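You operate a simulated robot arm through the tools that you are given. There is no shell and no other tool. Be economical: measure what you need, move in short steps, check, and stop when the job is done.

Carry out the task below with a simulated robot arm. There is one attempt and no reset: what you move stays moved.

## Task
Open the small green door, fetch the white chloride box from the upper shelf of the small cabinet and set it on the top of the small cabinet, then shut the door. Then take the orange herb basket and put it on the edge of the gallery. Then take the blue enamel cup and leave it on top of the grey pad. Then press the log button three times. Then turn the warmth knob to 50 C. Then close the card desk drawer. Then push the key desk drawer shut. Then press the step button two times. Then open the lamp desk drawer, take the green lamp from the inside of the lamp desk drawer and leave it on the clear patch of the long bench and shut the drawer again. Then take the red box labelled "spindles" from the clear patch of the long bench and leave it on the narrow end of the red pedestal. Then pull the bench drawer open. Do these in the order given. Set down upright: white chloride box, orange herb basket, blue enamel cup, red box.

It is judged by the outcome, as a careful person would: the job done as asked, and still so three seconds after it is handed in. It fails if anything else is knocked over, pushed out of place, dropped, spilled or broken.

## Robot
A 6-joint arm with a two-finger parallel gripper on a trunk, on a base that drives. Base frame: it is fixed to the floor where the robot stands at the start and does not move with it; the origin is under the middle of the robot, x ahead of it, y to its left, z up; the surface under the hand at the start is at about z = 86. Lengths are in cm, angles in rad, forces in N, time in s.
With the tool pointing down near the work surface it reaches from about 28 to 68 cm from the robot's upright axis, wherever it stands. Its first joint turns from -2.897 to 2.897 rad. Places, roughly: bench drawer [-430, -40, 70]; blue enamel cup (7x7x8 cm) [-1030, 790, 130]; card desk drawer [-610, 400, 70]; clear patch of the long bench [-450, 10, 90]; edge of the gallery (75x21 cm) [-1118, 708, 156]; green lamp (3x3x4 cm) [-570, 270, 70]; grey pad (7x11x3 cm) [-1060, 780, 60]; key desk drawer [-590, 340, 70]; lamp desk drawer [-570, 270, 70]; log button [-1010, 800, 90]; narrow end of the red pedestal (18x20 cm) [-578, 198, 90]; orange herb basket [-1050, 800, 50]; red box [-450, 25, 100]; small green door [20, -20, 50]; step button [-600, 320, 90]; top of the small cabinet (13x17 cm) [16, -56, 86]; warmth knob [-460, 670, 100]. Payload 1.57 kg.
Tool frame: the origin (TCP) lies between the finger pads and is the grasp point; the fingertips stand 3 cm ahead of it; z points along the fingers, y is the line along which they close. Largest opening 11 cm; finger width 2.4, thickness 1.2; the body of the gripper, 4.8 by 11.2 cm, starts 7.8 cm behind the TCP.
Orientation is that of the tool frame in the base frame, as [roll, pitch, yaw] about the fixed x, y, z axes, in that order (R = Rz(yaw) Ry(pitch) Rx(roll)). With the fingers straight down and closing along the base's y, the tool's x points along the base's -x, its y along +y and its z along -z.

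## Interface
- The arm moves only by the tool step_arm. Its argument "steps" is a list of rows, each an object of numbers (a shift or turn left out is 0, a gripper value left out holds the last): "x", "y", "z": the shift along the tool's x, y, z in cm; "ax", "ay", "az": the turn, a rotation vector about the tool's x, y, z in rad; "jaw": the opening, from 0 (shut) to 1 (fully open). In form: [{"x": .., "y": .., "z": .., "ax": .., "ay": .., "az": .., "jaw": ..}, ...]. A call has 1 to 12 rows; each row shifts and turns the commanded pose from where the row before left it, along the tool's axes as they then stand. Rows are played at 5 a second. More than 5 cm and 0.15 rad between two rows, or a gripper value outside its range, and nothing of the call is played. A pose out of reach is approached as far as the arm can. The call stops where the force on the tool passes 40 N (or 10 N more than at its start, if that is more) or the arm is blocked; 0.2 s more then pass. Each finger travels about 10.8 cm/s and halts on what it meets, pressing with about 22 N; the grip force reading is that of the motor and also rises with nothing between the fingers. The clock runs only during rows and for 0.2 s after the last one: add rows that do not move to give the fingers time. The reply holds the time, the measured pose of the TCP, the force on the tool along the base axes, the opening and the grip force, in the units named above and with some noise, with the torque about the TCP (base axes, N m) and any sound that the robot's microphone picked up.
- Cameras (640 x 400 px; columns grow to the right, rows downward): "scene" is now at [-0.92, 8.81, 158.77]; the picture's right is [-0.96, -0.29, 0.00], its down [-0.27, 0.89, -0.36] and it looks along [0.10, -0.35, -0.93] (base axes); focal length 278 px, centre (320, 200). "wrist" rides on the gripper at [7, 1.6, -14.1] in the tool frame; the picture's right is [-0.23, 0.97, 0.00], its down [-0.86, -0.20, -0.48] and it looks along [-0.47, -0.11, 0.88] (tool axes); focal length 222 px, centre (320, 200). There is no depth. A picture from a camera that has moved, and an enlarged one, comes with that camera's place and axes in the base frame and with its lens. The place of the scene camera against the robot may be out by one fixed shift of up to 2.5 cm in any direction.
- camera(camera): a new picture of that camera. The clock stands still meanwhile.
- lift_body(by): slides the trunk up (or, below 0, down) by that many cm; the arm and the scene camera ride with it, the base frame stays. It gives what a move gives, with no picture.
- base_move(legs): drives the robot by 1 to 6 legs, each [ahead, left, turn to the left] in cm, cm and rad, along the robot's own axes; the way and the turn of a leg run together, so that a leg with both is an arc; at most 150 cm and 3.142 rad a leg. The arm and the cameras ride along, it lands a little off, and it stops where it bumps. It gives what a move gives.
- pan_tilt(pan, tilt): turns the head with the scene camera to pan (to the left, within 2.094 rad either way) and tilt (down, from -0.506 to 1.204), counted from straight ahead of the robot. It gives what a move gives.
- zoom(camera, box): a new picture of the part [left, top, right, bottom] of that camera's present view, enlarged. The clock stands still meanwhile.
- close_job(): hands the job in; it is judged then, once.

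Work in short steps. Places have to be worked out from the pictures, the camera data and where the tool is seen: move nearer, look again, correct. Check each grasp and each placing, and mend what went wrong. You have 525 turns and 308 pictures in all, those below and enlarged ones among them. Open the gripper and draw the arm clear of the work before you hand the job in, unless the task says otherwise; then end with one line.

The tools are called after "Emit:" as name(argument=value, ...) on one line, values as JSON. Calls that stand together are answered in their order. step_arm: Moves the arm, as the interface text tells. Its arguments: {"type":"object","properties":{"steps":{"type":"array","items":{"type":"object","properties":{"x":{"type":"number"},"y":{"type":"number"},"z":{"type":"number"},"ax":{"type":"number"},"ay":{"type":"number"},"az":{"type":"number"},"jaw":{"type":"number"}}}}},"required":["steps"]} The other tools are called the same way: lift_body (by) slides the trunk up or down; base_move (legs) drives the base; pan_tilt (pan, tilt) turns the head that bears the scene camera; camera (camera) takes a picture; zoom (camera, box) takes an enlarged picture of a part of a camera's view; close_job () hands the job in.

At the start:

```text
time_s: 0.0
tcp_pos: [8.46, -38.83, 104.72]
ee_rot: [-3.14, 0.0, 3.141]
force: [-0.6, -0.5, -0.8]
torque: [0.02, -0.01, 0.0]
finger_gap: 11.0
finger_force: 0.0
trunk travel left (down, up): [-22.5, 36.5]
robot x, y, heading: [-0.11, -0.19, -0.003]
head pan, tilt: [-1.281, 1.201]
```

scene: 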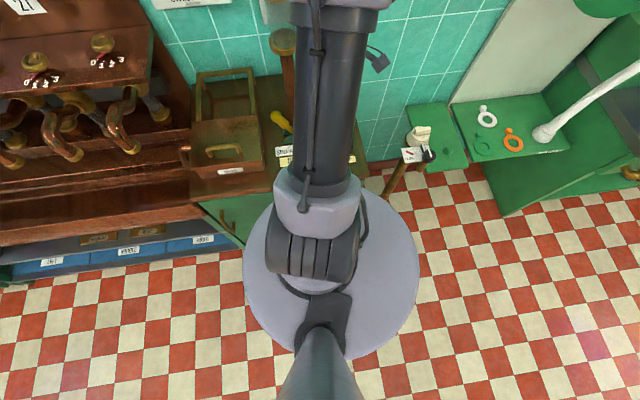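
wrist: 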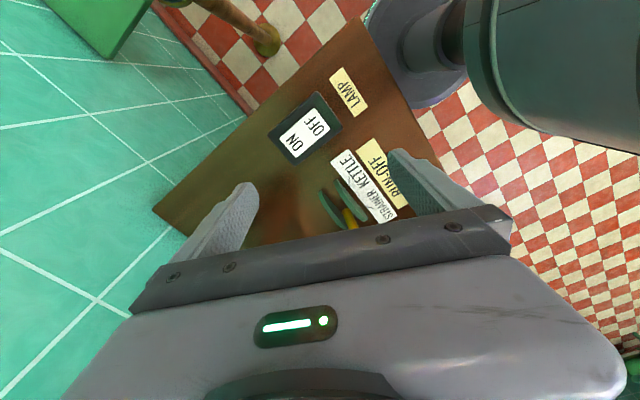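

I start by looking at the small cabinet from the head at a shallower tilt.

Emit:
pan_tilt(pan=-1.0, tilt=1.0)

Emit:
camera(camera="scene")

```text
time_s: 0.8
tcp_pos: [8.52, -38.73, 104.73]
ee_rot: [3.141, 0.001, -3.141]
force: [-0.4, 0.7, 0.2]
torque: [0.0, -0.02, -0.02]
finger_gap: 11.01
finger_force: 0.0
trunk travel left (down, up): [-22.5, 36.5]
robot x, y, heading: [-0.06, 0.23, 0.001]
head pan, tilt: [-1.0, 1.0]
```

```text
305 pictures are left
camera scene: at [1.24, 8.31, 160.02], right [-0.84, -0.54, 0.0], down [-0.45, 0.71, -0.54], along [0.29, -0.45, -0.84], focal length 278 px, centre (320, 200)
```

scene: 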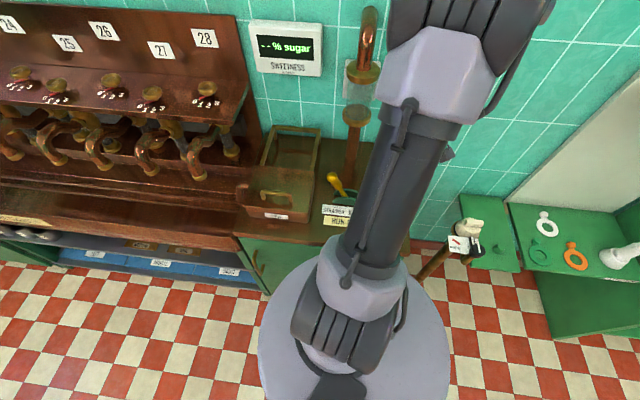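

The arm hides the front of the cabinet. I check for free floor on the left side before backing off.

Emit:
pan_tilt(pan=1.4, tilt=0.5)

Emit:
camera(camera="scene")

Emit:
pan_tilt(pan=0.0, tilt=0.5)

Emit:
camera(camera="scene")

```text
time_s: 3.0
tcp_pos: [8.44, -38.87, 104.75]
ee_rot: [-3.141, -0.001, 3.141]
force: [-0.4, 0.1, -0.8]
torque: [0.04, 0.01, 0.0]
finger_gap: 11.0
finger_force: 0.0
trunk travel left (down, up): [-22.5, 36.5]
robot x, y, heading: [-0.05, 0.11, -0.001]
head pan, tilt: [1.4, 0.499]
```

```text
304 pictures are left
camera scene: at [-0.97, 23.14, 164.13], right [0.99, -0.17, 0.0], down [-0.08, -0.47, -0.88], along [0.15, 0.87, -0.48], focal length 278 px, centre (320, 200)
```

scene: 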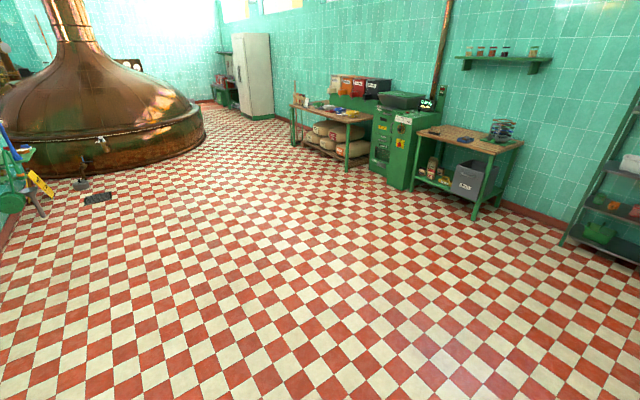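

```text
time_s: 4.5
tcp_pos: [8.54, -38.89, 104.76]
ee_rot: [-3.141, 0.001, -3.14]
force: [0.4, -0.4, 0.0]
torque: [-0.02, 0.01, 0.0]
finger_gap: 10.99
finger_force: 0.0
trunk travel left (down, up): [-22.5, 36.5]
robot x, y, heading: [0.41, 0.17, 0.006]
head pan, tilt: [0.0, 0.499]
```

```text
303 pictures are left
camera scene: at [6.58, 14.17, 164.13], right [0.0, -1.0, 0.0], down [-0.48, 0.0, -0.88], along [0.88, 0.0, -0.48], focal length 278 px, centre (320, 200)
```

scene: 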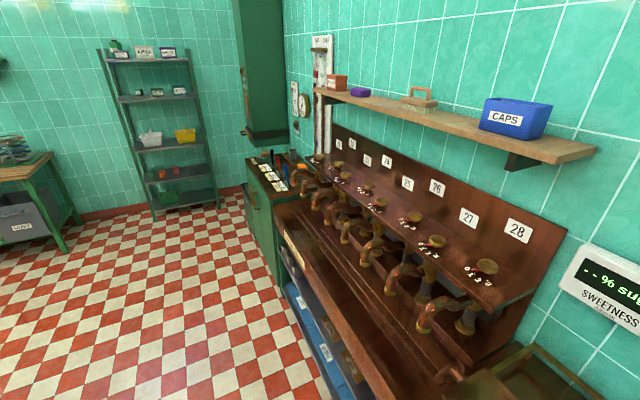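

The room is turned about 0.5 rad to my frame: the cabinet front faces roughly (-0.48, 0.87). I back straight off along that normal, then turn to face it.

Emit:
base_move(legs=[[-26, 48, 0], [0, 0, -1.066]])

Emit:
pan_tilt(pan=0.0, tilt=0.9)

Emit:
camera(camera="scene")

```text
time_s: 10.3
tcp_pos: [-55.32, 20.15, 104.86]
ee_rot: [-3.14, 0.0, 2.092]
force: [-0.5, -0.2, -0.1]
torque: [0.01, -0.01, 0.0]
finger_gap: 10.99
finger_force: 0.1
trunk travel left (down, up): [-22.5, 36.5]
robot x, y, heading: [-25.92, 46.66, -1.049]
head pan, tilt: [0.0, 0.499]
```

```text
time_s: 11.1
tcp_pos: [-55.29, 20.12, 104.76]
ee_rot: [-3.141, 0.0, 2.091]
force: [-0.2, -0.2, -0.5]
torque: [0.0, 0.01, -0.02]
finger_gap: 11.02
finger_force: 0.1
trunk travel left (down, up): [-22.5, 36.5]
robot x, y, heading: [-25.74, 46.88, -1.051]
head pan, tilt: [0.0, 0.901]
```

```text
302 pictures are left
camera scene: at [-11.38, 49.07, 160.75], right [-0.87, -0.5, 0.0], down [-0.39, 0.68, -0.62], along [0.31, -0.54, -0.78], focal length 278 px, centre (320, 200)
```

scene: 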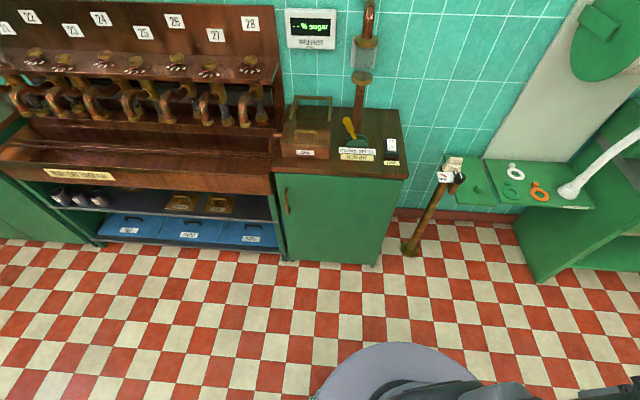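

Emit:
zoom(camera="scene", box=[250, 80, 430, 270])

```text
2.11 times, centred on (340, 175) of scene
camera zoom: at [-11.38, 49.07, 160.75], right [-0.87, -0.5, 0.0], down [-0.39, 0.68, -0.62], along [0.31, -0.54, -0.78], focal length 585 px, centre (278, 253)
```

zoom: 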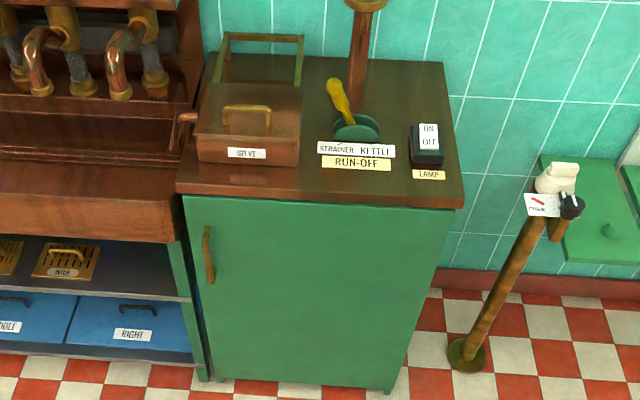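

The door's handle is on its left edge, hinge on the right; I estimate the handle near (36, -6, 71). I swing the arm to the front of the robot.

Emit:
step_arm(steps=[{"x": -3.7, "y": 3.25}, {"x": -3.7, "y": 3.25}, {"x": -3.7, "y": 3.25}, {"x": -3.7, "y": 3.25}, {"x": -3.7, "y": 3.25}, {"x": -3.7, "y": 3.25}, {"x": -3.7, "y": 3.25}, {"x": -3.7, "y": 3.25}, {"x": -3.7, "y": 3.25}, {"x": -3.7, "y": 3.25}, {"x": -3.7, "y": 3.25}, {"x": -3.7, "y": 3.25}])

Emit:
step_arm(steps=[{"ay": -0.15}, {"ay": -0.15}, {"ay": -0.15}, {"ay": -0.15}, {"ay": -0.15}, {"ay": -0.15}, {"ay": -0.15}, {"ay": -0.15}, {"ay": -0.15}, {"ay": -0.15}, {"ay": -0.071}])

Emit:
camera(camera="scene")

Emit:
camera(camera="wrist")

```text
time_s: 13.7
tcp_pos: [0.95, 0.81, 104.62]
ee_rot: [-3.142, 0.0, 2.09]
force: [0.1, -0.2, 0.0]
torque: [0.05, 0.0, 0.03]
finger_gap: 11.01
finger_force: 0.1
trunk travel left (down, up): [-22.5, 36.5]
robot x, y, heading: [-25.81, 46.75, -1.046]
head pan, tilt: [0.0, 0.901]
```

```text
time_s: 16.1
tcp_pos: [0.5, 0.92, 104.62]
ee_rot: [-2.877, 1.57, 2.352]
force: [0.8, 0.1, 0.5]
torque: [0.03, 0.02, 0.02]
finger_gap: 11.02
finger_force: 0.1
trunk travel left (down, up): [-22.5, 36.5]
robot x, y, heading: [-25.63, 46.46, -1.049]
head pan, tilt: [0.0, 0.901]
```

```text
300 pictures are left
camera scene: at [-11.37, 49.06, 160.75], right [-0.87, -0.5, 0.0], down [-0.39, 0.68, -0.62], along [0.31, -0.54, -0.78], focal length 278 px, centre (320, 200)
```

scene: 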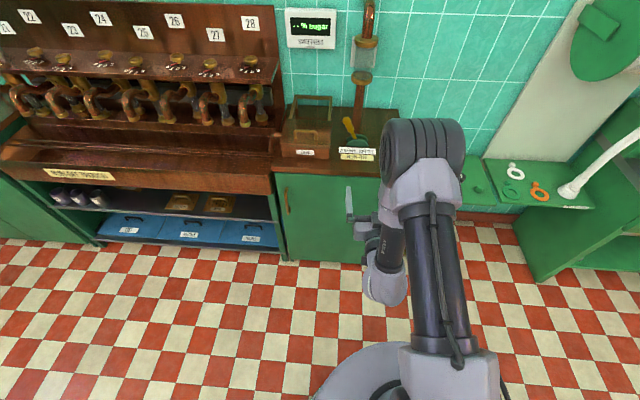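

```text
299 pictures are left
camera wrist: at [-5.12, 14.01, 97.65], right [0.85, 0.48, 0.23], down [-0.41, 0.32, 0.86], along [0.34, -0.82, 0.47], focal length 222 px, centre (320, 200)
```

wrist: 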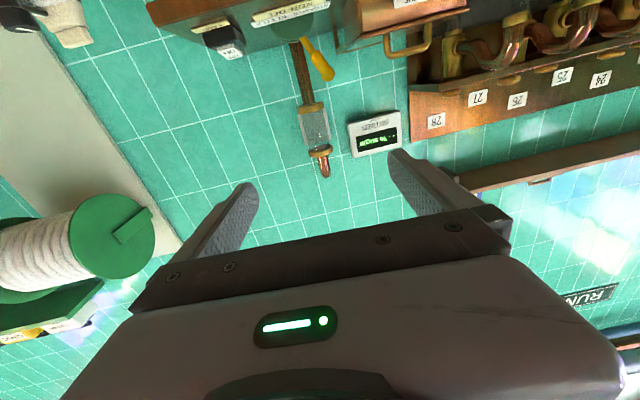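

The wrist camera now hangs beneath the hand, upside down. I roll the hand half a turn so it sits on top, and zoom in to check the scene camera against the fingers.

Emit:
step_arm(steps=[{"az": 0.15}, {"az": 0.15}, {"az": 0.15}, {"az": 0.15}, {"az": 0.15}, {"az": 0.15}, {"az": 0.15}, {"az": 0.15}, {"az": 0.15}, {"az": 0.15}, {"az": 0.071}])

Emit:
step_arm(steps=[{"az": 0.15}, {"az": 0.15}, {"az": 0.15}, {"az": 0.15}, {"az": 0.15}, {"az": 0.15}, {"az": 0.15}, {"az": 0.15}, {"az": 0.15}, {"az": 0.15}, {"az": 0.071}])

Emit:
camera(camera="wrist")

Emit:
zoom(camera="scene", box=[270, 130, 430, 290])

```text
time_s: 18.5
tcp_pos: [0.53, 0.97, 104.75]
ee_rot: [1.57, -0.002, 0.521]
force: [-0.2, 0.2, 0.2]
torque: [-0.01, -0.04, -0.01]
finger_gap: 11.0
finger_force: 0.0
trunk travel left (down, up): [-22.5, 36.5]
robot x, y, heading: [-25.58, 46.58, -1.052]
head pan, tilt: [0.0, 0.901]
```

```text
time_s: 20.9
tcp_pos: [11.3, -12.31, 116.04]
ee_rot: [1.829, -1.161, 0.227]
force: [0.4, -0.2, -0.1]
torque: [-0.01, 0.03, -0.01]
finger_gap: 10.99
finger_force: 0.1
out of reach, approached as far as the arm can: row 4, 5, 6, 7, 8, 9, 10, 11
trunk travel left (down, up): [-22.5, 36.5]
robot x, y, heading: [-25.53, 46.67, -1.052]
head pan, tilt: [0.0, 0.901]
```

```text
298 pictures are left
camera wrist: at [6.28, 0.25, 124.43], right [-0.87, -0.46, 0.17], down [-0.38, 0.44, -0.81], along [0.3, -0.77, -0.56], focal length 222 px, centre (320, 200)
```

wrist: 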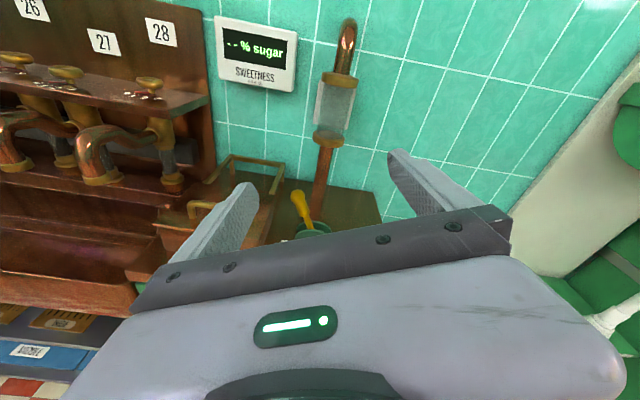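

```text
2.50 times, centred on (350, 210) of scene
camera zoom: at [-11.37, 49.07, 160.74], right [-0.87, -0.5, 0.0], down [-0.39, 0.68, -0.62], along [0.31, -0.54, -0.78], focal length 695 px, centre (245, 175)
```

zoom: 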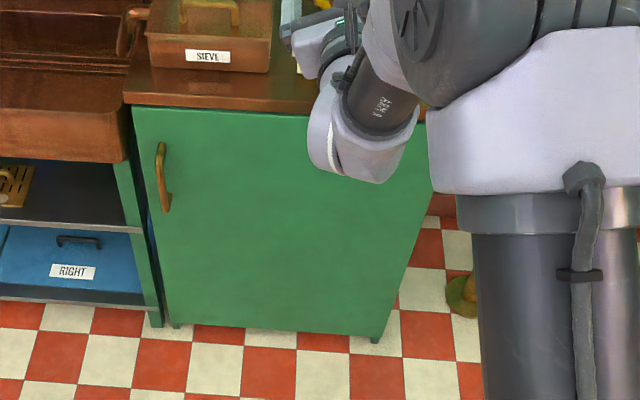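

The + roll direction hits a wrist limit. I undo it and go the other way round.

Emit:
step_arm(steps=[{"az": -0.15}, {"az": -0.15}, {"az": -0.15}, {"az": -0.15}, {"az": -0.15}, {"az": -0.15}, {"az": -0.15}, {"az": -0.15}, {"az": -0.15}, {"az": -0.15}, {"az": -0.071}])

Emit:
step_arm(steps=[{"az": -0.15}, {"az": -0.15}, {"az": -0.15}, {"az": -0.15}, {"az": -0.15}, {"az": -0.15}, {"az": -0.15}, {"az": -0.15}, {"az": -0.15}, {"az": -0.15}, {"az": -0.071}])

Emit:
step_arm(steps=[{"az": -0.15}, {"az": -0.15}, {"az": -0.15}, {"az": -0.15}, {"az": -0.15}, {"az": -0.15}, {"az": -0.15}, {"az": -0.15}, {"az": -0.15}, {"az": -0.15}, {"az": -0.071}])

Emit:
step_arm(steps=[{"az": -0.15}, {"az": -0.15}, {"az": -0.15}, {"az": -0.15}, {"az": -0.15}, {"az": -0.15}, {"az": -0.15}, {"az": -0.15}, {"az": -0.15}, {"az": -0.15}, {"az": -0.071}])

Emit:
camera(camera="wrist")

Emit:
zoom(camera="scene", box=[270, 130, 430, 290])

```text
time_s: 23.3
tcp_pos: [11.2, -12.12, 116.2]
ee_rot: [1.682, 0.397, 0.509]
force: [-0.2, -0.5, -0.1]
torque: [0.01, 0.0, -0.01]
finger_gap: 11.0
finger_force: 0.0
trunk travel left (down, up): [-22.5, 36.5]
robot x, y, heading: [-25.77, 46.89, -1.052]
head pan, tilt: [0.0, 0.901]
```

```text
time_s: 25.7
tcp_pos: [11.35, -12.06, 116.0]
ee_rot: [-1.827, 1.158, -2.913]
force: [-0.6, 0.1, 0.1]
torque: [-0.02, -0.04, -0.04]
finger_gap: 11.01
finger_force: 0.0
trunk travel left (down, up): [-22.5, 36.5]
robot x, y, heading: [-25.92, 46.81, -1.05]
head pan, tilt: [0.0, 0.901]
```

```text
time_s: 28.1
tcp_pos: [11.27, -12.2, 116.14]
ee_rot: [-1.68, -0.394, -2.635]
force: [0.1, -0.3, 0.2]
torque: [0.01, 0.04, 0.0]
finger_gap: 11.01
finger_force: 0.1
trunk travel left (down, up): [-22.5, 36.5]
robot x, y, heading: [-25.85, 46.53, -1.054]
head pan, tilt: [0.0, 0.901]
```

```text
time_s: 30.5
tcp_pos: [6.75, -9.7, 112.42]
ee_rot: [1.798, -1.263, 0.271]
force: [-0.8, 0.9, -0.5]
torque: [-0.01, -0.03, 0.04]
finger_gap: 10.99
finger_force: 0.1
out of reach, approached as far as the arm can: row 9, 10, 11
trunk travel left (down, up): [-22.5, 36.5]
robot x, y, heading: [-26.11, 46.54, -1.054]
head pan, tilt: [0.0, 0.901]
```

```text
296 pictures are left
camera wrist: at [0.59, 2.52, 120.45], right [-0.88, -0.47, 0.07], down [-0.31, 0.44, -0.84], along [0.37, -0.76, -0.54], focal length 222 px, centre (320, 200)
```

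wrist: 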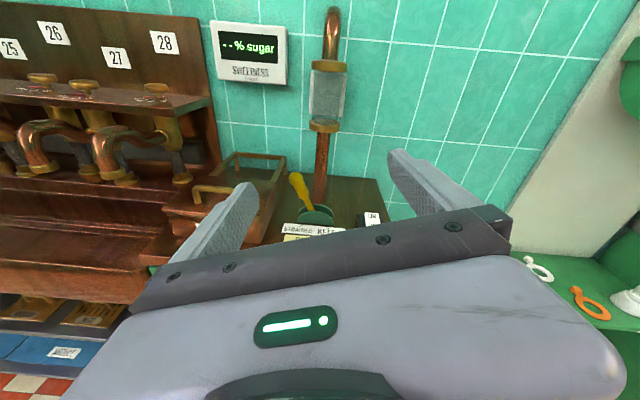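

```text
2.50 times, centred on (350, 210) of scene
camera zoom: at [-11.43, 49.04, 160.75], right [-0.87, -0.5, 0.0], down [-0.39, 0.68, -0.62], along [0.31, -0.54, -0.78], focal length 695 px, centre (245, 175)
```

zoom: 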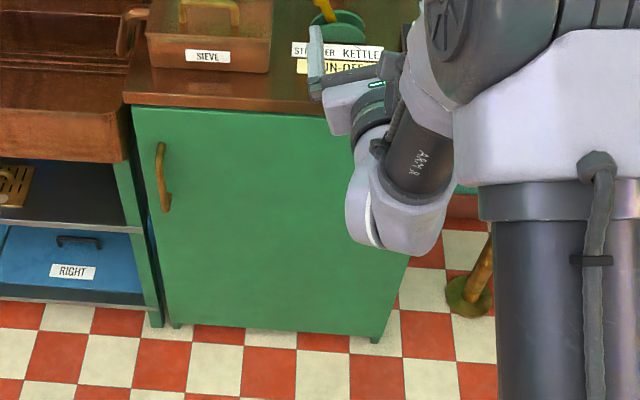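

From this side the exact camera-on-top roll is inside the limit, about 0.3 rad back. I turn to it.

Emit:
step_arm(steps=[{"az": 0.15}, {"az": 0.15}])

Emit:
camera(camera="wrist")

```text
time_s: 31.1
tcp_pos: [6.82, -9.75, 112.5]
ee_rot: [2.928, -1.486, -0.876]
force: [0.7, 0.3, 0.3]
torque: [0.0, -0.03, -0.04]
finger_gap: 11.01
finger_force: 0.1
trunk travel left (down, up): [-22.5, 36.5]
robot x, y, heading: [-25.87, 46.37, -1.048]
head pan, tilt: [0.0, 0.901]
```

```text
294 pictures are left
camera wrist: at [-0.93, 1.51, 120.54], right [-0.87, -0.44, -0.21], down [-0.09, 0.57, -0.82], along [0.48, -0.7, -0.54], focal length 222 px, centre (320, 200)
```

wrist: 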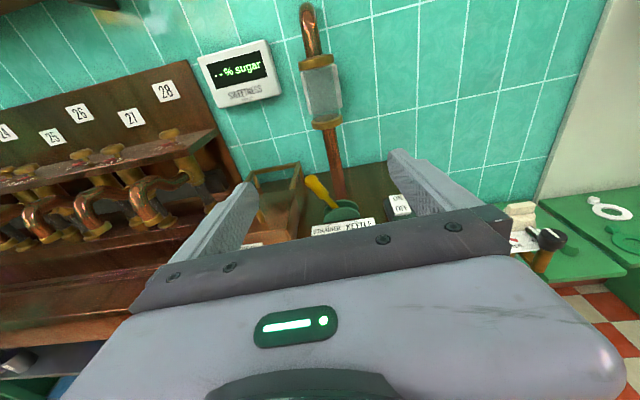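

The tool now points straight at the door plane with fingers closing sideways. I shift the base left to line up with the handle and lower the trunk.

Emit:
base_move(legs=[[-5, 27, 0]])

Emit:
lift_body(by=-22)

Emit:
camera(camera="wrist")

Emit:
camera(camera="scene")

```text
time_s: 33.1
tcp_pos: [27.55, 7.8, 112.54]
ee_rot: [2.911, -1.487, -0.86]
force: [-0.3, 0.8, -0.9]
torque: [-0.01, 0.01, -0.02]
finger_gap: 10.99
finger_force: 0.1
trunk travel left (down, up): [-22.5, 36.5]
robot x, y, heading: [-4.62, 64.22, -1.055]
head pan, tilt: [0.0, 0.901]
```

```text
time_s: 35.4
tcp_pos: [27.59, 7.82, 90.47]
ee_rot: [2.916, -1.486, -0.865]
force: [-0.5, 0.4, -0.5]
torque: [-0.01, 0.03, -0.01]
finger_gap: 11.01
finger_force: 0.0
trunk travel left (down, up): [-0.5, 58.5]
robot x, y, heading: [-4.51, 64.01, -1.048]
head pan, tilt: [0.0, 0.901]
```

```text
293 pictures are left
camera wrist: at [19.94, 19.06, 98.55], right [-0.88, -0.43, -0.21], down [-0.09, 0.57, -0.82], along [0.47, -0.7, -0.54], focal length 222 px, centre (320, 200)
```

wrist: 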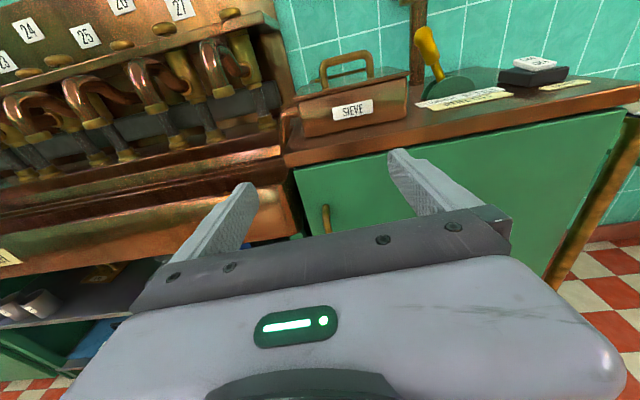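

```text
292 pictures are left
camera scene: at [9.66, 66.66, 138.76], right [-0.87, -0.49, 0.0], down [-0.39, 0.68, -0.62], along [0.31, -0.54, -0.78], focal length 278 px, centre (320, 200)
```

scene: 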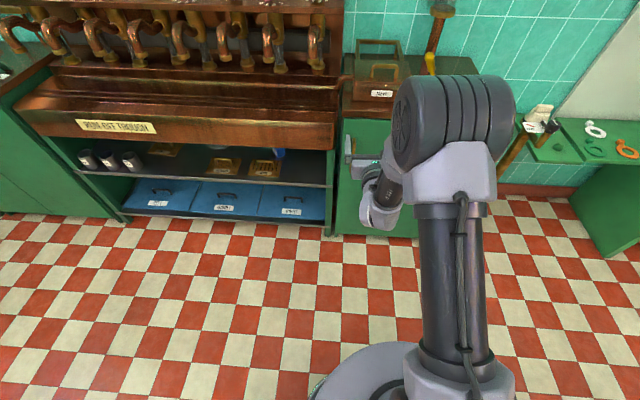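

The wrist view gives the handle at about (36.1, -5.8), top at z≈76. I lower the hand to handle height, still 16 cm out, and look.

Emit:
step_arm(steps=[{"x": -4.5, "y": -0.3}, {"x": -4.5, "y": -0.3}, {"x": -4.5, "y": -0.3}, {"x": -4.5, "y": -0.3}])

Emit:
camera(camera="wrist")

```text
time_s: 36.4
tcp_pos: [27.73, 9.3, 72.4]
ee_rot: [2.923, -1.488, -0.874]
force: [0.5, 0.2, 0.2]
torque: [0.01, 0.03, 0.03]
finger_gap: 11.0
finger_force: 0.1
trunk travel left (down, up): [-0.5, 58.5]
robot x, y, heading: [-4.7, 64.2, -1.053]
head pan, tilt: [0.0, 0.901]
```

```text
291 pictures are left
camera wrist: at [20.04, 20.64, 80.4], right [-0.88, -0.43, -0.21], down [-0.09, 0.57, -0.82], along [0.47, -0.7, -0.54], focal length 222 px, centre (320, 200)
```

wrist: 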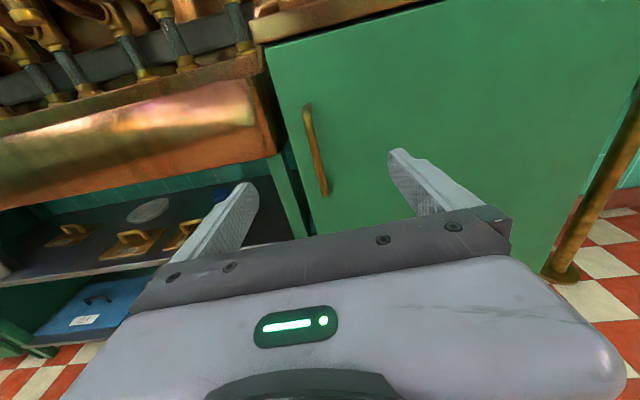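

Handle bar spans z 62–75 at (36.1, -5.7). I advance 12 cm toward it and look.

Emit:
step_arm(steps=[{"x": -1, "z": 3}, {"x": -1, "y": -0.5, "z": 3}, {"z": 3}, {"z": 3}])

Emit:
camera(camera="wrist")

```text
time_s: 37.4
tcp_pos: [33.34, -0.96, 69.56]
ee_rot: [2.909, -1.487, -0.86]
force: [0.0, -0.2, -0.2]
torque: [0.04, 0.0, -0.01]
finger_gap: 10.98
finger_force: 0.0
trunk travel left (down, up): [-0.5, 58.5]
robot x, y, heading: [-4.68, 64.76, -1.055]
head pan, tilt: [0.0, 0.901]
```

```text
290 pictures are left
camera wrist: at [25.75, 10.38, 77.49], right [-0.88, -0.43, -0.21], down [-0.09, 0.57, -0.82], along [0.47, -0.7, -0.54], focal length 222 px, centre (320, 200)
```

wrist: 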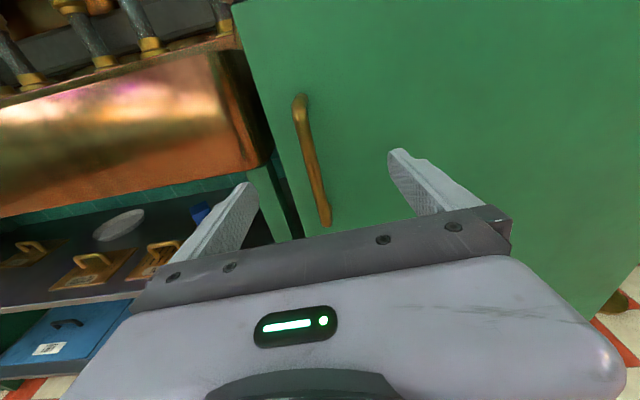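

Emit:
step_arm(steps=[{"jaw": 0.45}, {}, {"z": 2, "y": -0.25}, {"z": 2}])

Emit:
camera(camera="wrist")

```text
time_s: 38.4
tcp_pos: [35.54, -4.29, 69.19]
ee_rot: [2.917, -1.487, -0.869]
force: [-0.8, -0.5, 0.3]
torque: [0.04, 0.03, 0.03]
finger_gap: 4.94
finger_force: 0.0
trunk travel left (down, up): [-0.5, 58.5]
robot x, y, heading: [-4.84, 64.46, -1.052]
head pan, tilt: [0.0, 0.901]
```

```text
289 pictures are left
camera wrist: at [27.99, 7.01, 77.26], right [-0.88, -0.43, -0.21], down [-0.09, 0.57, -0.82], along [0.47, -0.7, -0.54], focal length 222 px, centre (320, 200)
```

wrist: 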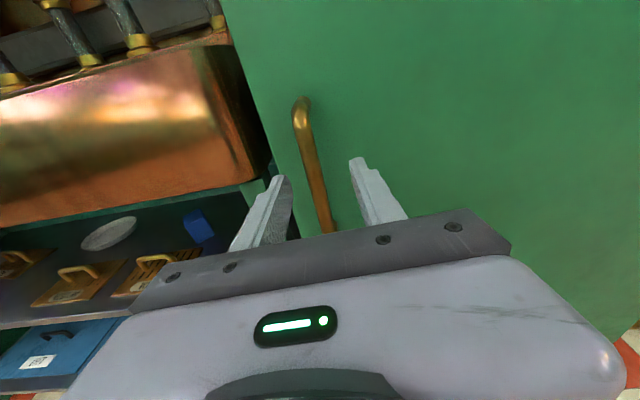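

Emit:
step_arm(steps=[{"z": 1.0}, {"jaw": 0}, {}, {}])

Emit:
camera(camera="wrist")

```text
time_s: 39.4
tcp_pos: [36.43, -4.89, 69.17]
ee_rot: [2.887, -1.486, -0.832]
force: [24.2, 13.9, -2.5]
torque: [0.64, -0.66, 0.84]
finger_gap: 1.42
finger_force: 30.0
trunk travel left (down, up): [-0.5, 58.5]
robot x, y, heading: [-4.98, 64.63, -1.051]
head pan, tilt: [0.0, 0.901]
```

```text
288 pictures are left
camera wrist: at [28.77, 6.39, 77.19], right [-0.87, -0.44, -0.21], down [-0.09, 0.57, -0.82], along [0.48, -0.7, -0.54], focal length 222 px, centre (320, 200)
```

wrist: 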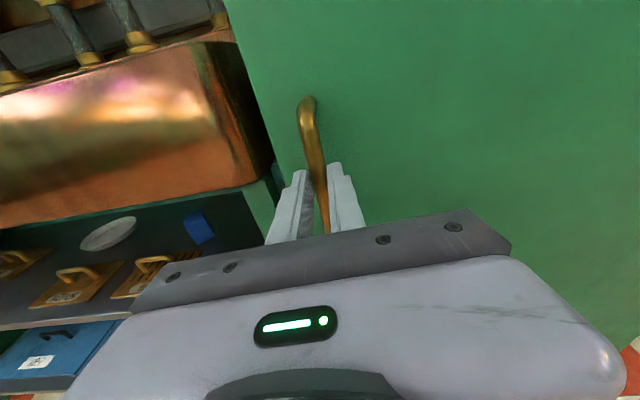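

Gripped (1.4 cm bar). I relax the side load and pull along the hinge arc (radius about 43 cm), turning the hand with the door.

Emit:
step_arm(steps=[{"y": -0.35}, {"z": -1.72, "y": 0.03, "ax": 0.04}, {"z": -1.72, "y": 0.03, "ax": 0.04}, {"z": -1.72, "y": 0.03, "ax": 0.04}, {"z": -1.72, "y": 0.03, "ax": 0.04}])

```text
time_s: 40.6
tcp_pos: [32.25, 0.67, 69.2]
ee_rot: [3.138, -1.481, -0.939]
force: [-22.3, -17.4, -25.6]
torque: [0.68, 0.41, -0.81]
finger_gap: 1.37
finger_force: 30.2
trunk travel left (down, up): [-0.5, 58.5]
robot x, y, heading: [-4.97, 64.25, -1.057]
head pan, tilt: [0.0, 0.901]
```

Emit:
step_arm(steps=[{"y": 0.5, "x": -0.5}, {"z": -3.4, "x": -0.25, "y": 0.15, "ax": 0.08}, {"z": -3.4, "x": -0.25, "y": 0.15, "ax": 0.08}, {"z": -3.4, "x": -0.25, "y": 0.15, "ax": 0.08}])

Emit:
camera(camera="wrist")

```text
time_s: 41.7
tcp_pos: [24.73, 7.21, 69.32]
ee_rot: [-2.984, -1.491, -0.872]
force: [-5.7, -6.2, 1.0]
torque: [-0.14, 1.13, -0.3]
finger_gap: 1.4
finger_force: 30.1
trunk travel left (down, up): [-0.5, 58.5]
robot x, y, heading: [-4.65, 64.6, -1.054]
head pan, tilt: [0.0, 0.901]
stopped in row 4: the force on the tool passed its limit at 53 N (the readings are from after the stop); the commanded pose is now the measured one
```

```text
287 pictures are left
camera wrist: at [13.32, 14.8, 77.34], right [-0.65, -0.72, -0.24], down [-0.27, 0.52, -0.81], along [0.71, -0.46, -0.53], focal length 222 px, centre (320, 200)
```

wrist: 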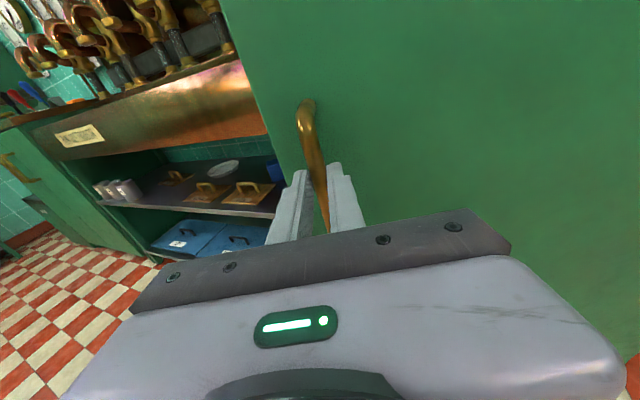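

Door is about 0.45 rad open; effective radius about 37 cm. I continue with a slightly tighter arc.

Emit:
step_arm(steps=[{"z": -2.6, "x": -0.2, "y": 0.3, "ax": 0.09}, {"z": -2.6, "x": -0.2, "y": 0.25, "ax": 0.09}, {"z": -2.6, "x": -0.2, "y": 0.2, "ax": 0.08}])

```text
time_s: 42.5
tcp_pos: [17.94, 11.19, 69.24]
ee_rot: [-2.72, -1.49, -0.873]
force: [-8.7, -14.7, 7.1]
torque: [-0.88, -0.03, -0.56]
finger_gap: 1.42
finger_force: 30.4
trunk travel left (down, up): [-0.5, 58.5]
robot x, y, heading: [-4.7, 64.67, -1.056]
head pan, tilt: [0.0, 0.901]
```

Emit:
step_arm(steps=[{"z": -2.9, "y": 0.3, "ax": 0.085}, {"z": -2.9, "y": 0.2, "ax": 0.085}, {"z": -2.9, "y": 0.2, "ax": 0.085}, {"z": -2.9, "y": 0.2, "ax": 0.085}])

Emit:
camera(camera="scene")

```text
time_s: 43.5
tcp_pos: [7.38, 14.41, 69.94]
ee_rot: [-2.36, -1.487, -0.879]
force: [9.6, 29.7, -24.6]
torque: [-0.75, 0.65, 0.91]
finger_gap: 1.49
finger_force: 30.8
trunk travel left (down, up): [-0.5, 58.5]
robot x, y, heading: [-4.83, 64.36, -1.056]
head pan, tilt: [0.0, 0.901]
```

```text
286 pictures are left
camera scene: at [9.79, 66.77, 138.72], right [-0.87, -0.49, 0.0], down [-0.39, 0.68, -0.62], along [0.31, -0.54, -0.78], focal length 278 px, centre (320, 200)
```

scene: 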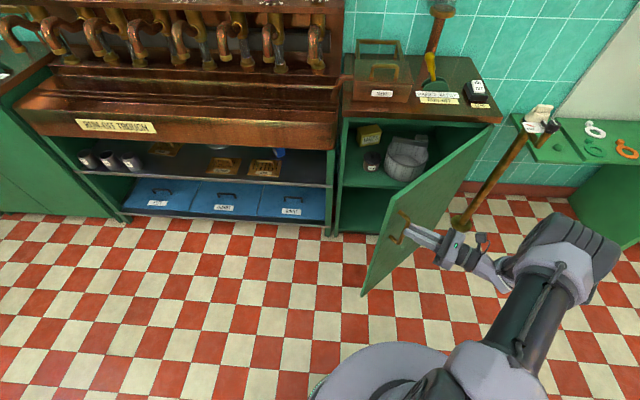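

The door is well open. I pull it a little further with force corrections, and look inside.

Emit:
step_arm(steps=[{"x": -0.5, "y": -0.4}, {"z": -2.9, "x": -0.2, "y": 0.1, "ax": 0.08}, {"z": -2.9, "x": -0.2, "y": 0.1, "ax": 0.08}, {"z": -2.9, "x": -0.2, "y": 0.1, "ax": 0.08}])

Emit:
zoom(camera="scene", box=[320, 40, 520, 240])

```text
time_s: 44.2
tcp_pos: [3.56, 15.14, 69.89]
ee_rot: [-2.283, -1.499, -0.852]
force: [2.3, 11.5, 19.3]
torque: [-0.68, -1.18, 0.37]
finger_gap: 1.49
finger_force: 31.0
trunk travel left (down, up): [-0.5, 58.5]
robot x, y, heading: [-4.82, 64.28, -1.055]
head pan, tilt: [0.0, 0.901]
stopped in row 3: the force on the tool passed its limit at 56 N (the readings are from after the stop); the commanded pose is now the measured one
```

```text
2.00 times, centred on (420, 140) of scene
camera zoom: at [9.66, 66.95, 138.77], right [-0.87, -0.49, 0.0], down [-0.39, 0.68, -0.62], along [0.31, -0.54, -0.78], focal length 556 px, centre (120, 320)
```

zoom: 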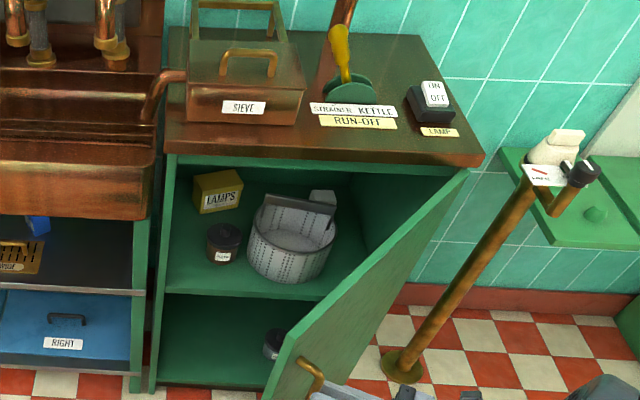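

The upper shelf holds a yellow LAMPS box, a dark jar, a perforated pot, and a white object behind the pot. I pull the door a bit more in small steps.

Emit:
step_arm(steps=[{"x": 0.2, "y": -0.2}, {"z": -1.5, "ax": 0.04}, {"z": -1.5, "y": 0.05, "ax": 0.04}, {"z": -1.5, "y": 0.05, "ax": 0.04}, {"z": -1.5, "y": 0.05, "ax": 0.04}])

```text
time_s: 45.1
tcp_pos: [0.24, 15.38, 70.01]
ee_rot: [-2.141, -1.49, -0.904]
force: [0.3, 4.8, -1.6]
torque: [-0.76, -0.74, 0.09]
finger_gap: 1.51
finger_force: 30.8
trunk travel left (down, up): [-0.5, 58.5]
robot x, y, heading: [-4.87, 64.32, -1.06]
head pan, tilt: [0.0, 0.901]
stopped in row 4: the force on the tool passed its limit at 43 N (the readings are from after the stop); the commanded pose is now the measured one
```

Emit:
step_arm(steps=[{"z": -1.5, "y": 0.1, "ax": 0.04}, {"z": -1.5, "y": 0.1, "ax": 0.04}, {"z": -1.5, "y": 0.1, "ax": 0.04}])

Emit:
camera(camera="wrist")

```text
time_s: 45.7
tcp_pos: [-2.31, 15.41, 69.93]
ee_rot: [-2.051, -1.489, -0.914]
force: [0.6, 8.8, 4.5]
torque: [-0.75, -0.6, 0.24]
finger_gap: 1.56
finger_force: 31.1
trunk travel left (down, up): [-0.5, 58.5]
robot x, y, heading: [-4.64, 64.35, -1.056]
head pan, tilt: [0.0, 0.901]
stopped in row 2: the force on the tool passed its limit at 46 N (the readings are from after the stop); the commanded pose is now the measured one
```

```text
284 pictures are left
camera wrist: at [-15.59, 10.84, 77.25], right [0.16, -0.94, -0.3], down [-0.55, 0.17, -0.82], along [0.82, 0.29, -0.49], focal length 222 px, centre (320, 200)
```

wrist: 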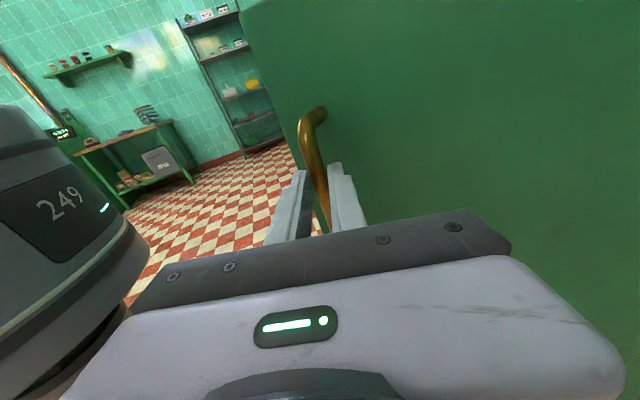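

Door is about 70° open. I release the handle and draw back from it.

Emit:
step_arm(steps=[{"jaw": 0.5}, {}, {}, {"z": -4}, {"z": -4}, {"z": -2}])

Emit:
camera(camera="scene")

```text
time_s: 47.1
tcp_pos: [-10.21, 15.78, 71.41]
ee_rot: [-2.071, -1.488, -0.9]
force: [-0.3, 0.2, 0.9]
torque: [0.02, 0.02, -0.01]
finger_gap: 5.5
finger_force: 0.0
out of reach, approached as far as the arm can: row 5, 6
trunk travel left (down, up): [-0.5, 58.5]
robot x, y, heading: [-4.88, 64.62, -1.055]
head pan, tilt: [0.0, 0.901]
```

```text
283 pictures are left
camera scene: at [9.65, 66.74, 138.75], right [-0.87, -0.49, 0.0], down [-0.39, 0.68, -0.62], along [0.31, -0.54, -0.78], focal length 278 px, centre (320, 200)
```

scene: 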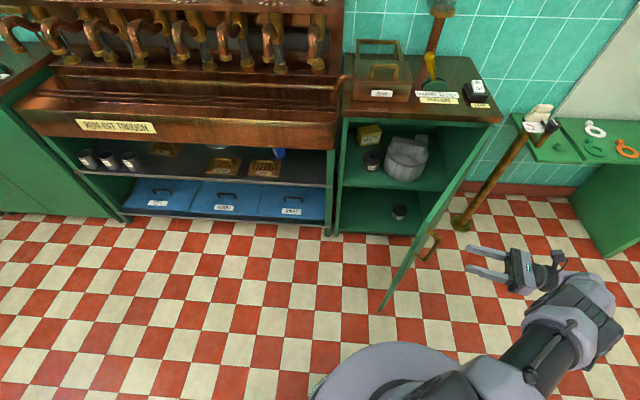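

Hand is clear. I raise the trunk, turn the hand back to face the cabinet above the door, then look in.

Emit:
lift_body(by=27)

Emit:
step_arm(steps=[{"ax": -0.15}, {"ax": -0.15}, {"ax": -0.15}, {"ax": -0.15}, {"ax": -0.15}, {"ax": -0.15}, {"ax": -0.15}, {"ax": -0.15}, {"ax": -0.1}])

Emit:
camera(camera="wrist")

```text
time_s: 49.8
tcp_pos: [-10.3, 15.83, 98.28]
ee_rot: [-2.064, -1.488, -0.908]
force: [0.3, -0.4, -0.5]
torque: [0.01, 0.0, 0.06]
finger_gap: 5.51
finger_force: 0.0
trunk travel left (down, up): [-27.5, 31.5]
robot x, y, heading: [-4.77, 64.34, -1.06]
head pan, tilt: [0.0, 0.901]
```

```text
time_s: 51.8
tcp_pos: [-10.26, 15.68, 98.28]
ee_rot: [2.905, -1.483, -0.896]
force: [-0.2, 0.3, -0.4]
torque: [0.01, 0.0, 0.04]
finger_gap: 5.49
finger_force: 0.1
trunk travel left (down, up): [-27.5, 31.5]
robot x, y, heading: [-5.0, 64.55, -1.056]
head pan, tilt: [0.0, 0.901]
```

```text
282 pictures are left
camera wrist: at [-17.47, 27.3, 106.33], right [-0.89, -0.4, -0.21], down [-0.07, 0.57, -0.82], along [0.45, -0.71, -0.54], focal length 222 px, centre (320, 200)
```

wrist: 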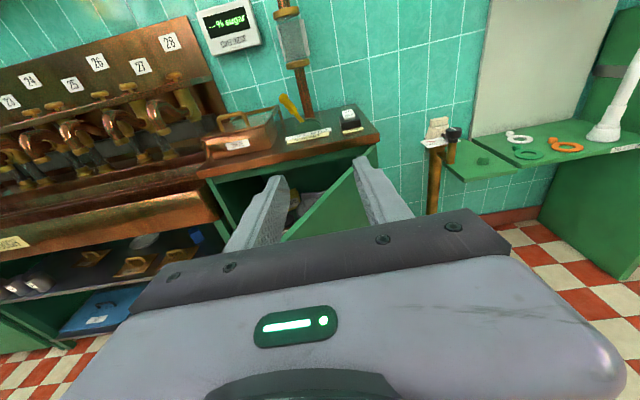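

I move left over the door, a bit forward, then lower the trunk to look into the shelf.

Emit:
step_arm(steps=[{"y": -4.5}, {"y": -4.5}, {"y": -4.5}, {"z": 4}, {"z": 4}, {"z": 4}])

Emit:
lift_body(by=-24)

Emit:
camera(camera="wrist")

```text
time_s: 53.2
tcp_pos: [6.75, 10.46, 97.14]
ee_rot: [2.919, -1.483, -0.908]
force: [1.0, -0.6, -0.2]
torque: [-0.01, 0.0, 0.01]
finger_gap: 5.5
finger_force: 0.1
trunk travel left (down, up): [-27.5, 31.5]
robot x, y, heading: [-4.73, 64.75, -1.058]
head pan, tilt: [0.0, 0.901]
```

```text
time_s: 54.6
tcp_pos: [7.3, 10.61, 84.49]
ee_rot: [2.865, -1.504, -0.836]
force: [1.4, 4.1, 24.8]
torque: [2.19, 0.01, -0.06]
finger_gap: 5.5
finger_force: 0.2
trunk travel left (down, up): [-14.2, 44.8]
robot x, y, heading: [-4.9, 64.47, -1.054]
head pan, tilt: [0.0, 0.901]
stopped: the force on the tool passed its limit at 119 N (the readings are from after the stop); the commanded pose is now the measured one
```

```text
281 pictures are left
camera wrist: at [-0.28, 22.16, 92.37], right [-0.88, -0.42, -0.21], down [-0.07, 0.56, -0.83], along [0.46, -0.72, -0.52], focal length 222 px, centre (320, 200)
```

wrist: 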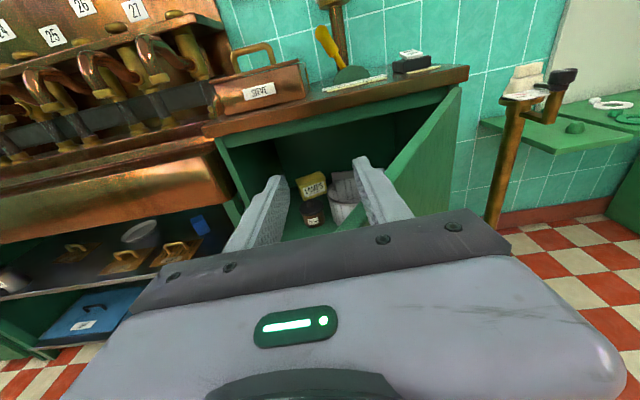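

Something touched going down. I look from the head to see what.

Emit:
camera(camera="scene")

```text
280 pictures are left
camera scene: at [9.62, 66.91, 152.44], right [-0.87, -0.49, 0.0], down [-0.39, 0.68, -0.62], along [0.31, -0.54, -0.78], focal length 278 px, centre (320, 200)
```

scene: 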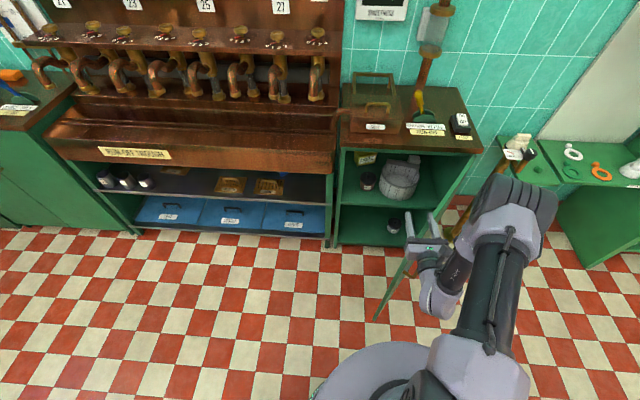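

The hand came down on the open door's edge (door is only about 60° open). I lift off, move left past it, come down, and then push it wider from inside.

Emit:
lift_body(by=8)

Emit:
step_arm(steps=[{"y": -4.5, "jaw": 0}, {"y": -4.5}, {"y": -4.5}, {"y": -3.5}])

Emit:
camera(camera="scene")

```text
time_s: 55.8
tcp_pos: [7.12, 10.57, 92.31]
ee_rot: [2.887, -1.499, -0.86]
force: [-0.1, -0.2, -0.5]
torque: [-0.03, -0.04, 0.02]
finger_gap: 5.5
finger_force: 0.0
trunk travel left (down, up): [-22.2, 36.8]
robot x, y, heading: [-4.65, 64.71, -1.057]
head pan, tilt: [0.0, 0.901]
```

```text
time_s: 56.8
tcp_pos: [22.36, 18.26, 92.17]
ee_rot: [2.877, -1.5, -0.853]
force: [0.0, -0.7, 0.1]
torque: [-0.02, 0.01, -0.06]
finger_gap: 0.0
finger_force: 21.1
trunk travel left (down, up): [-22.2, 36.8]
robot x, y, heading: [-4.9, 64.49, -1.056]
head pan, tilt: [0.0, 0.901]
```

```text
279 pictures are left
camera scene: at [9.72, 66.76, 160.47], right [-0.87, -0.49, 0.0], down [-0.39, 0.68, -0.62], along [0.31, -0.54, -0.78], focal length 278 px, centre (320, 200)
```

scene: 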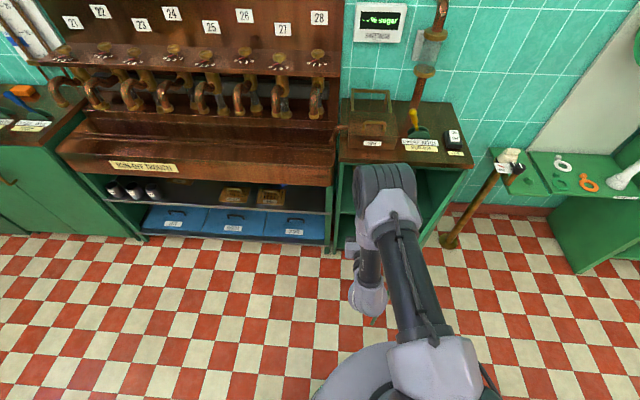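

Emit:
lift_body(by=-20)

Emit:
camera(camera="wrist")

```text
time_s: 59.0
tcp_pos: [22.26, 18.18, 72.29]
ee_rot: [2.885, -1.499, -0.861]
force: [-0.1, -0.3, -0.6]
torque: [-0.03, 0.0, 0.01]
finger_gap: 0.0
finger_force: 20.9
trunk travel left (down, up): [-2.2, 56.8]
robot x, y, heading: [-5.03, 64.3, -1.054]
head pan, tilt: [0.0, 0.901]
```

```text
278 pictures are left
camera wrist: at [14.87, 29.73, 80.06], right [-0.89, -0.41, -0.21], down [-0.07, 0.56, -0.82], along [0.46, -0.72, -0.53], focal length 222 px, centre (320, 200)
```

wrist: 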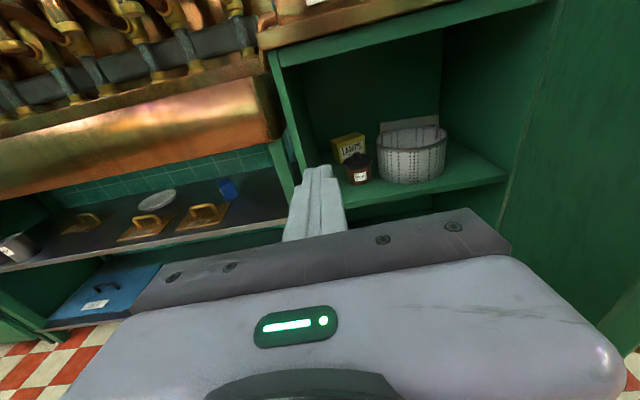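

Clear view: the white box stands behind the perforated pot. First I sweep the hand to the right to push the door wider.

Emit:
step_arm(steps=[{"z": 3}, {"z": 3}, {"y": 4.5}, {"y": 4.5}, {"y": 4.5}, {"y": 4.5}, {"y": 4}])

Emit:
step_arm(steps=[{"y": 3}, {"y": 3}, {"y": 3}, {"y": 3}, {"y": 3}])

Emit:
camera(camera="scene")

```text
time_s: 60.6
tcp_pos: [5.03, 3.13, 72.37]
ee_rot: [2.872, -1.499, -0.848]
force: [-0.6, 0.1, 0.2]
torque: [0.01, -0.01, 0.03]
finger_gap: 0.0
finger_force: 21.4
trunk travel left (down, up): [-2.2, 56.8]
robot x, y, heading: [-4.63, 64.65, -1.059]
head pan, tilt: [0.0, 0.901]
```

```text
time_s: 61.8
tcp_pos: [-8.41, -3.45, 72.44]
ee_rot: [2.865, -1.5, -0.841]
force: [-0.1, 0.1, 0.6]
torque: [-0.02, 0.05, -0.03]
finger_gap: 0.01
finger_force: 21.0
trunk travel left (down, up): [-2.2, 56.8]
robot x, y, heading: [-4.56, 64.35, -1.054]
head pan, tilt: [0.0, 0.901]
```

```text
277 pictures are left
camera scene: at [9.69, 66.61, 140.48], right [-0.87, -0.49, 0.0], down [-0.39, 0.68, -0.62], along [0.31, -0.54, -0.78], focal length 278 px, centre (320, 200)
```

scene: 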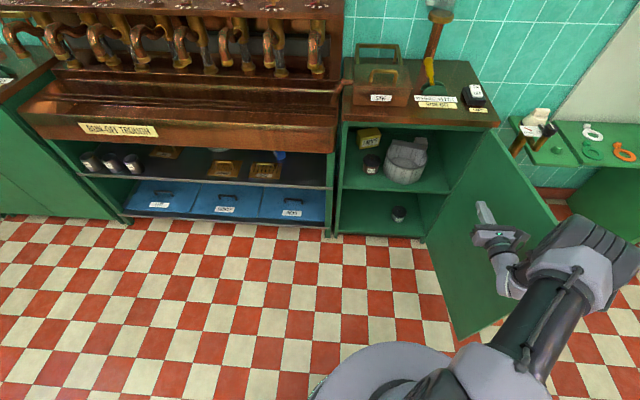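

Door is now about 90° open. I zoom into the shelf.

Emit:
zoom(camera="scene", box=[335, 100, 455, 200])

Emit:
step_arm(steps=[{"y": -4.5}, {"y": -4.5}, {"y": -4.5}, {"x": -3}, {"x": -3}])

Emit:
camera(camera="wrist")

```text
4.00 times, centred on (395, 150) of scene
camera zoom: at [9.69, 66.61, 140.48], right [-0.87, -0.49, 0.0], down [-0.39, 0.68, -0.62], along [0.31, -0.54, -0.78], focal length 1112 px, centre (20, 400)
```

zoom: 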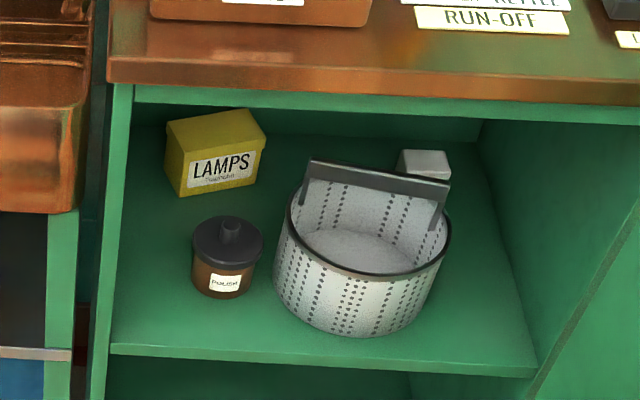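

```text
time_s: 63.0
tcp_pos: [3.5, 2.97, 65.98]
ee_rot: [2.885, -1.499, -0.861]
force: [-0.2, 0.4, 0.6]
torque: [0.0, 0.01, -0.02]
finger_gap: 0.02
finger_force: 21.6
trunk travel left (down, up): [-2.2, 56.8]
robot x, y, heading: [-4.73, 64.74, -1.056]
head pan, tilt: [0.0, 0.901]
```

```text
275 pictures are left
camera wrist: at [-3.86, 14.44, 73.9], right [-0.89, -0.41, -0.21], down [-0.07, 0.56, -0.82], along [0.46, -0.71, -0.53], focal length 222 px, centre (320, 200)
```

wrist: 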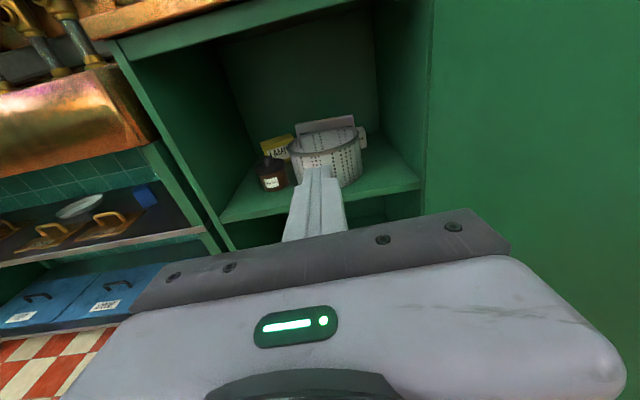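

Emit:
zoom(camera="wrist", box=[220, 80, 440, 220])

```text
2.86 times, centred on (330, 150) of wrist
camera zoom: at [-3.86, 14.44, 73.9], right [-0.89, -0.41, -0.21], down [-0.07, 0.56, -0.82], along [0.46, -0.71, -0.53], focal length 635 px, centre (291, 343)
```

zoom: 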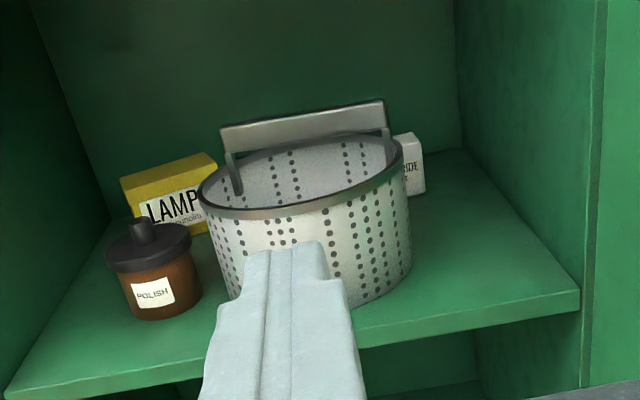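

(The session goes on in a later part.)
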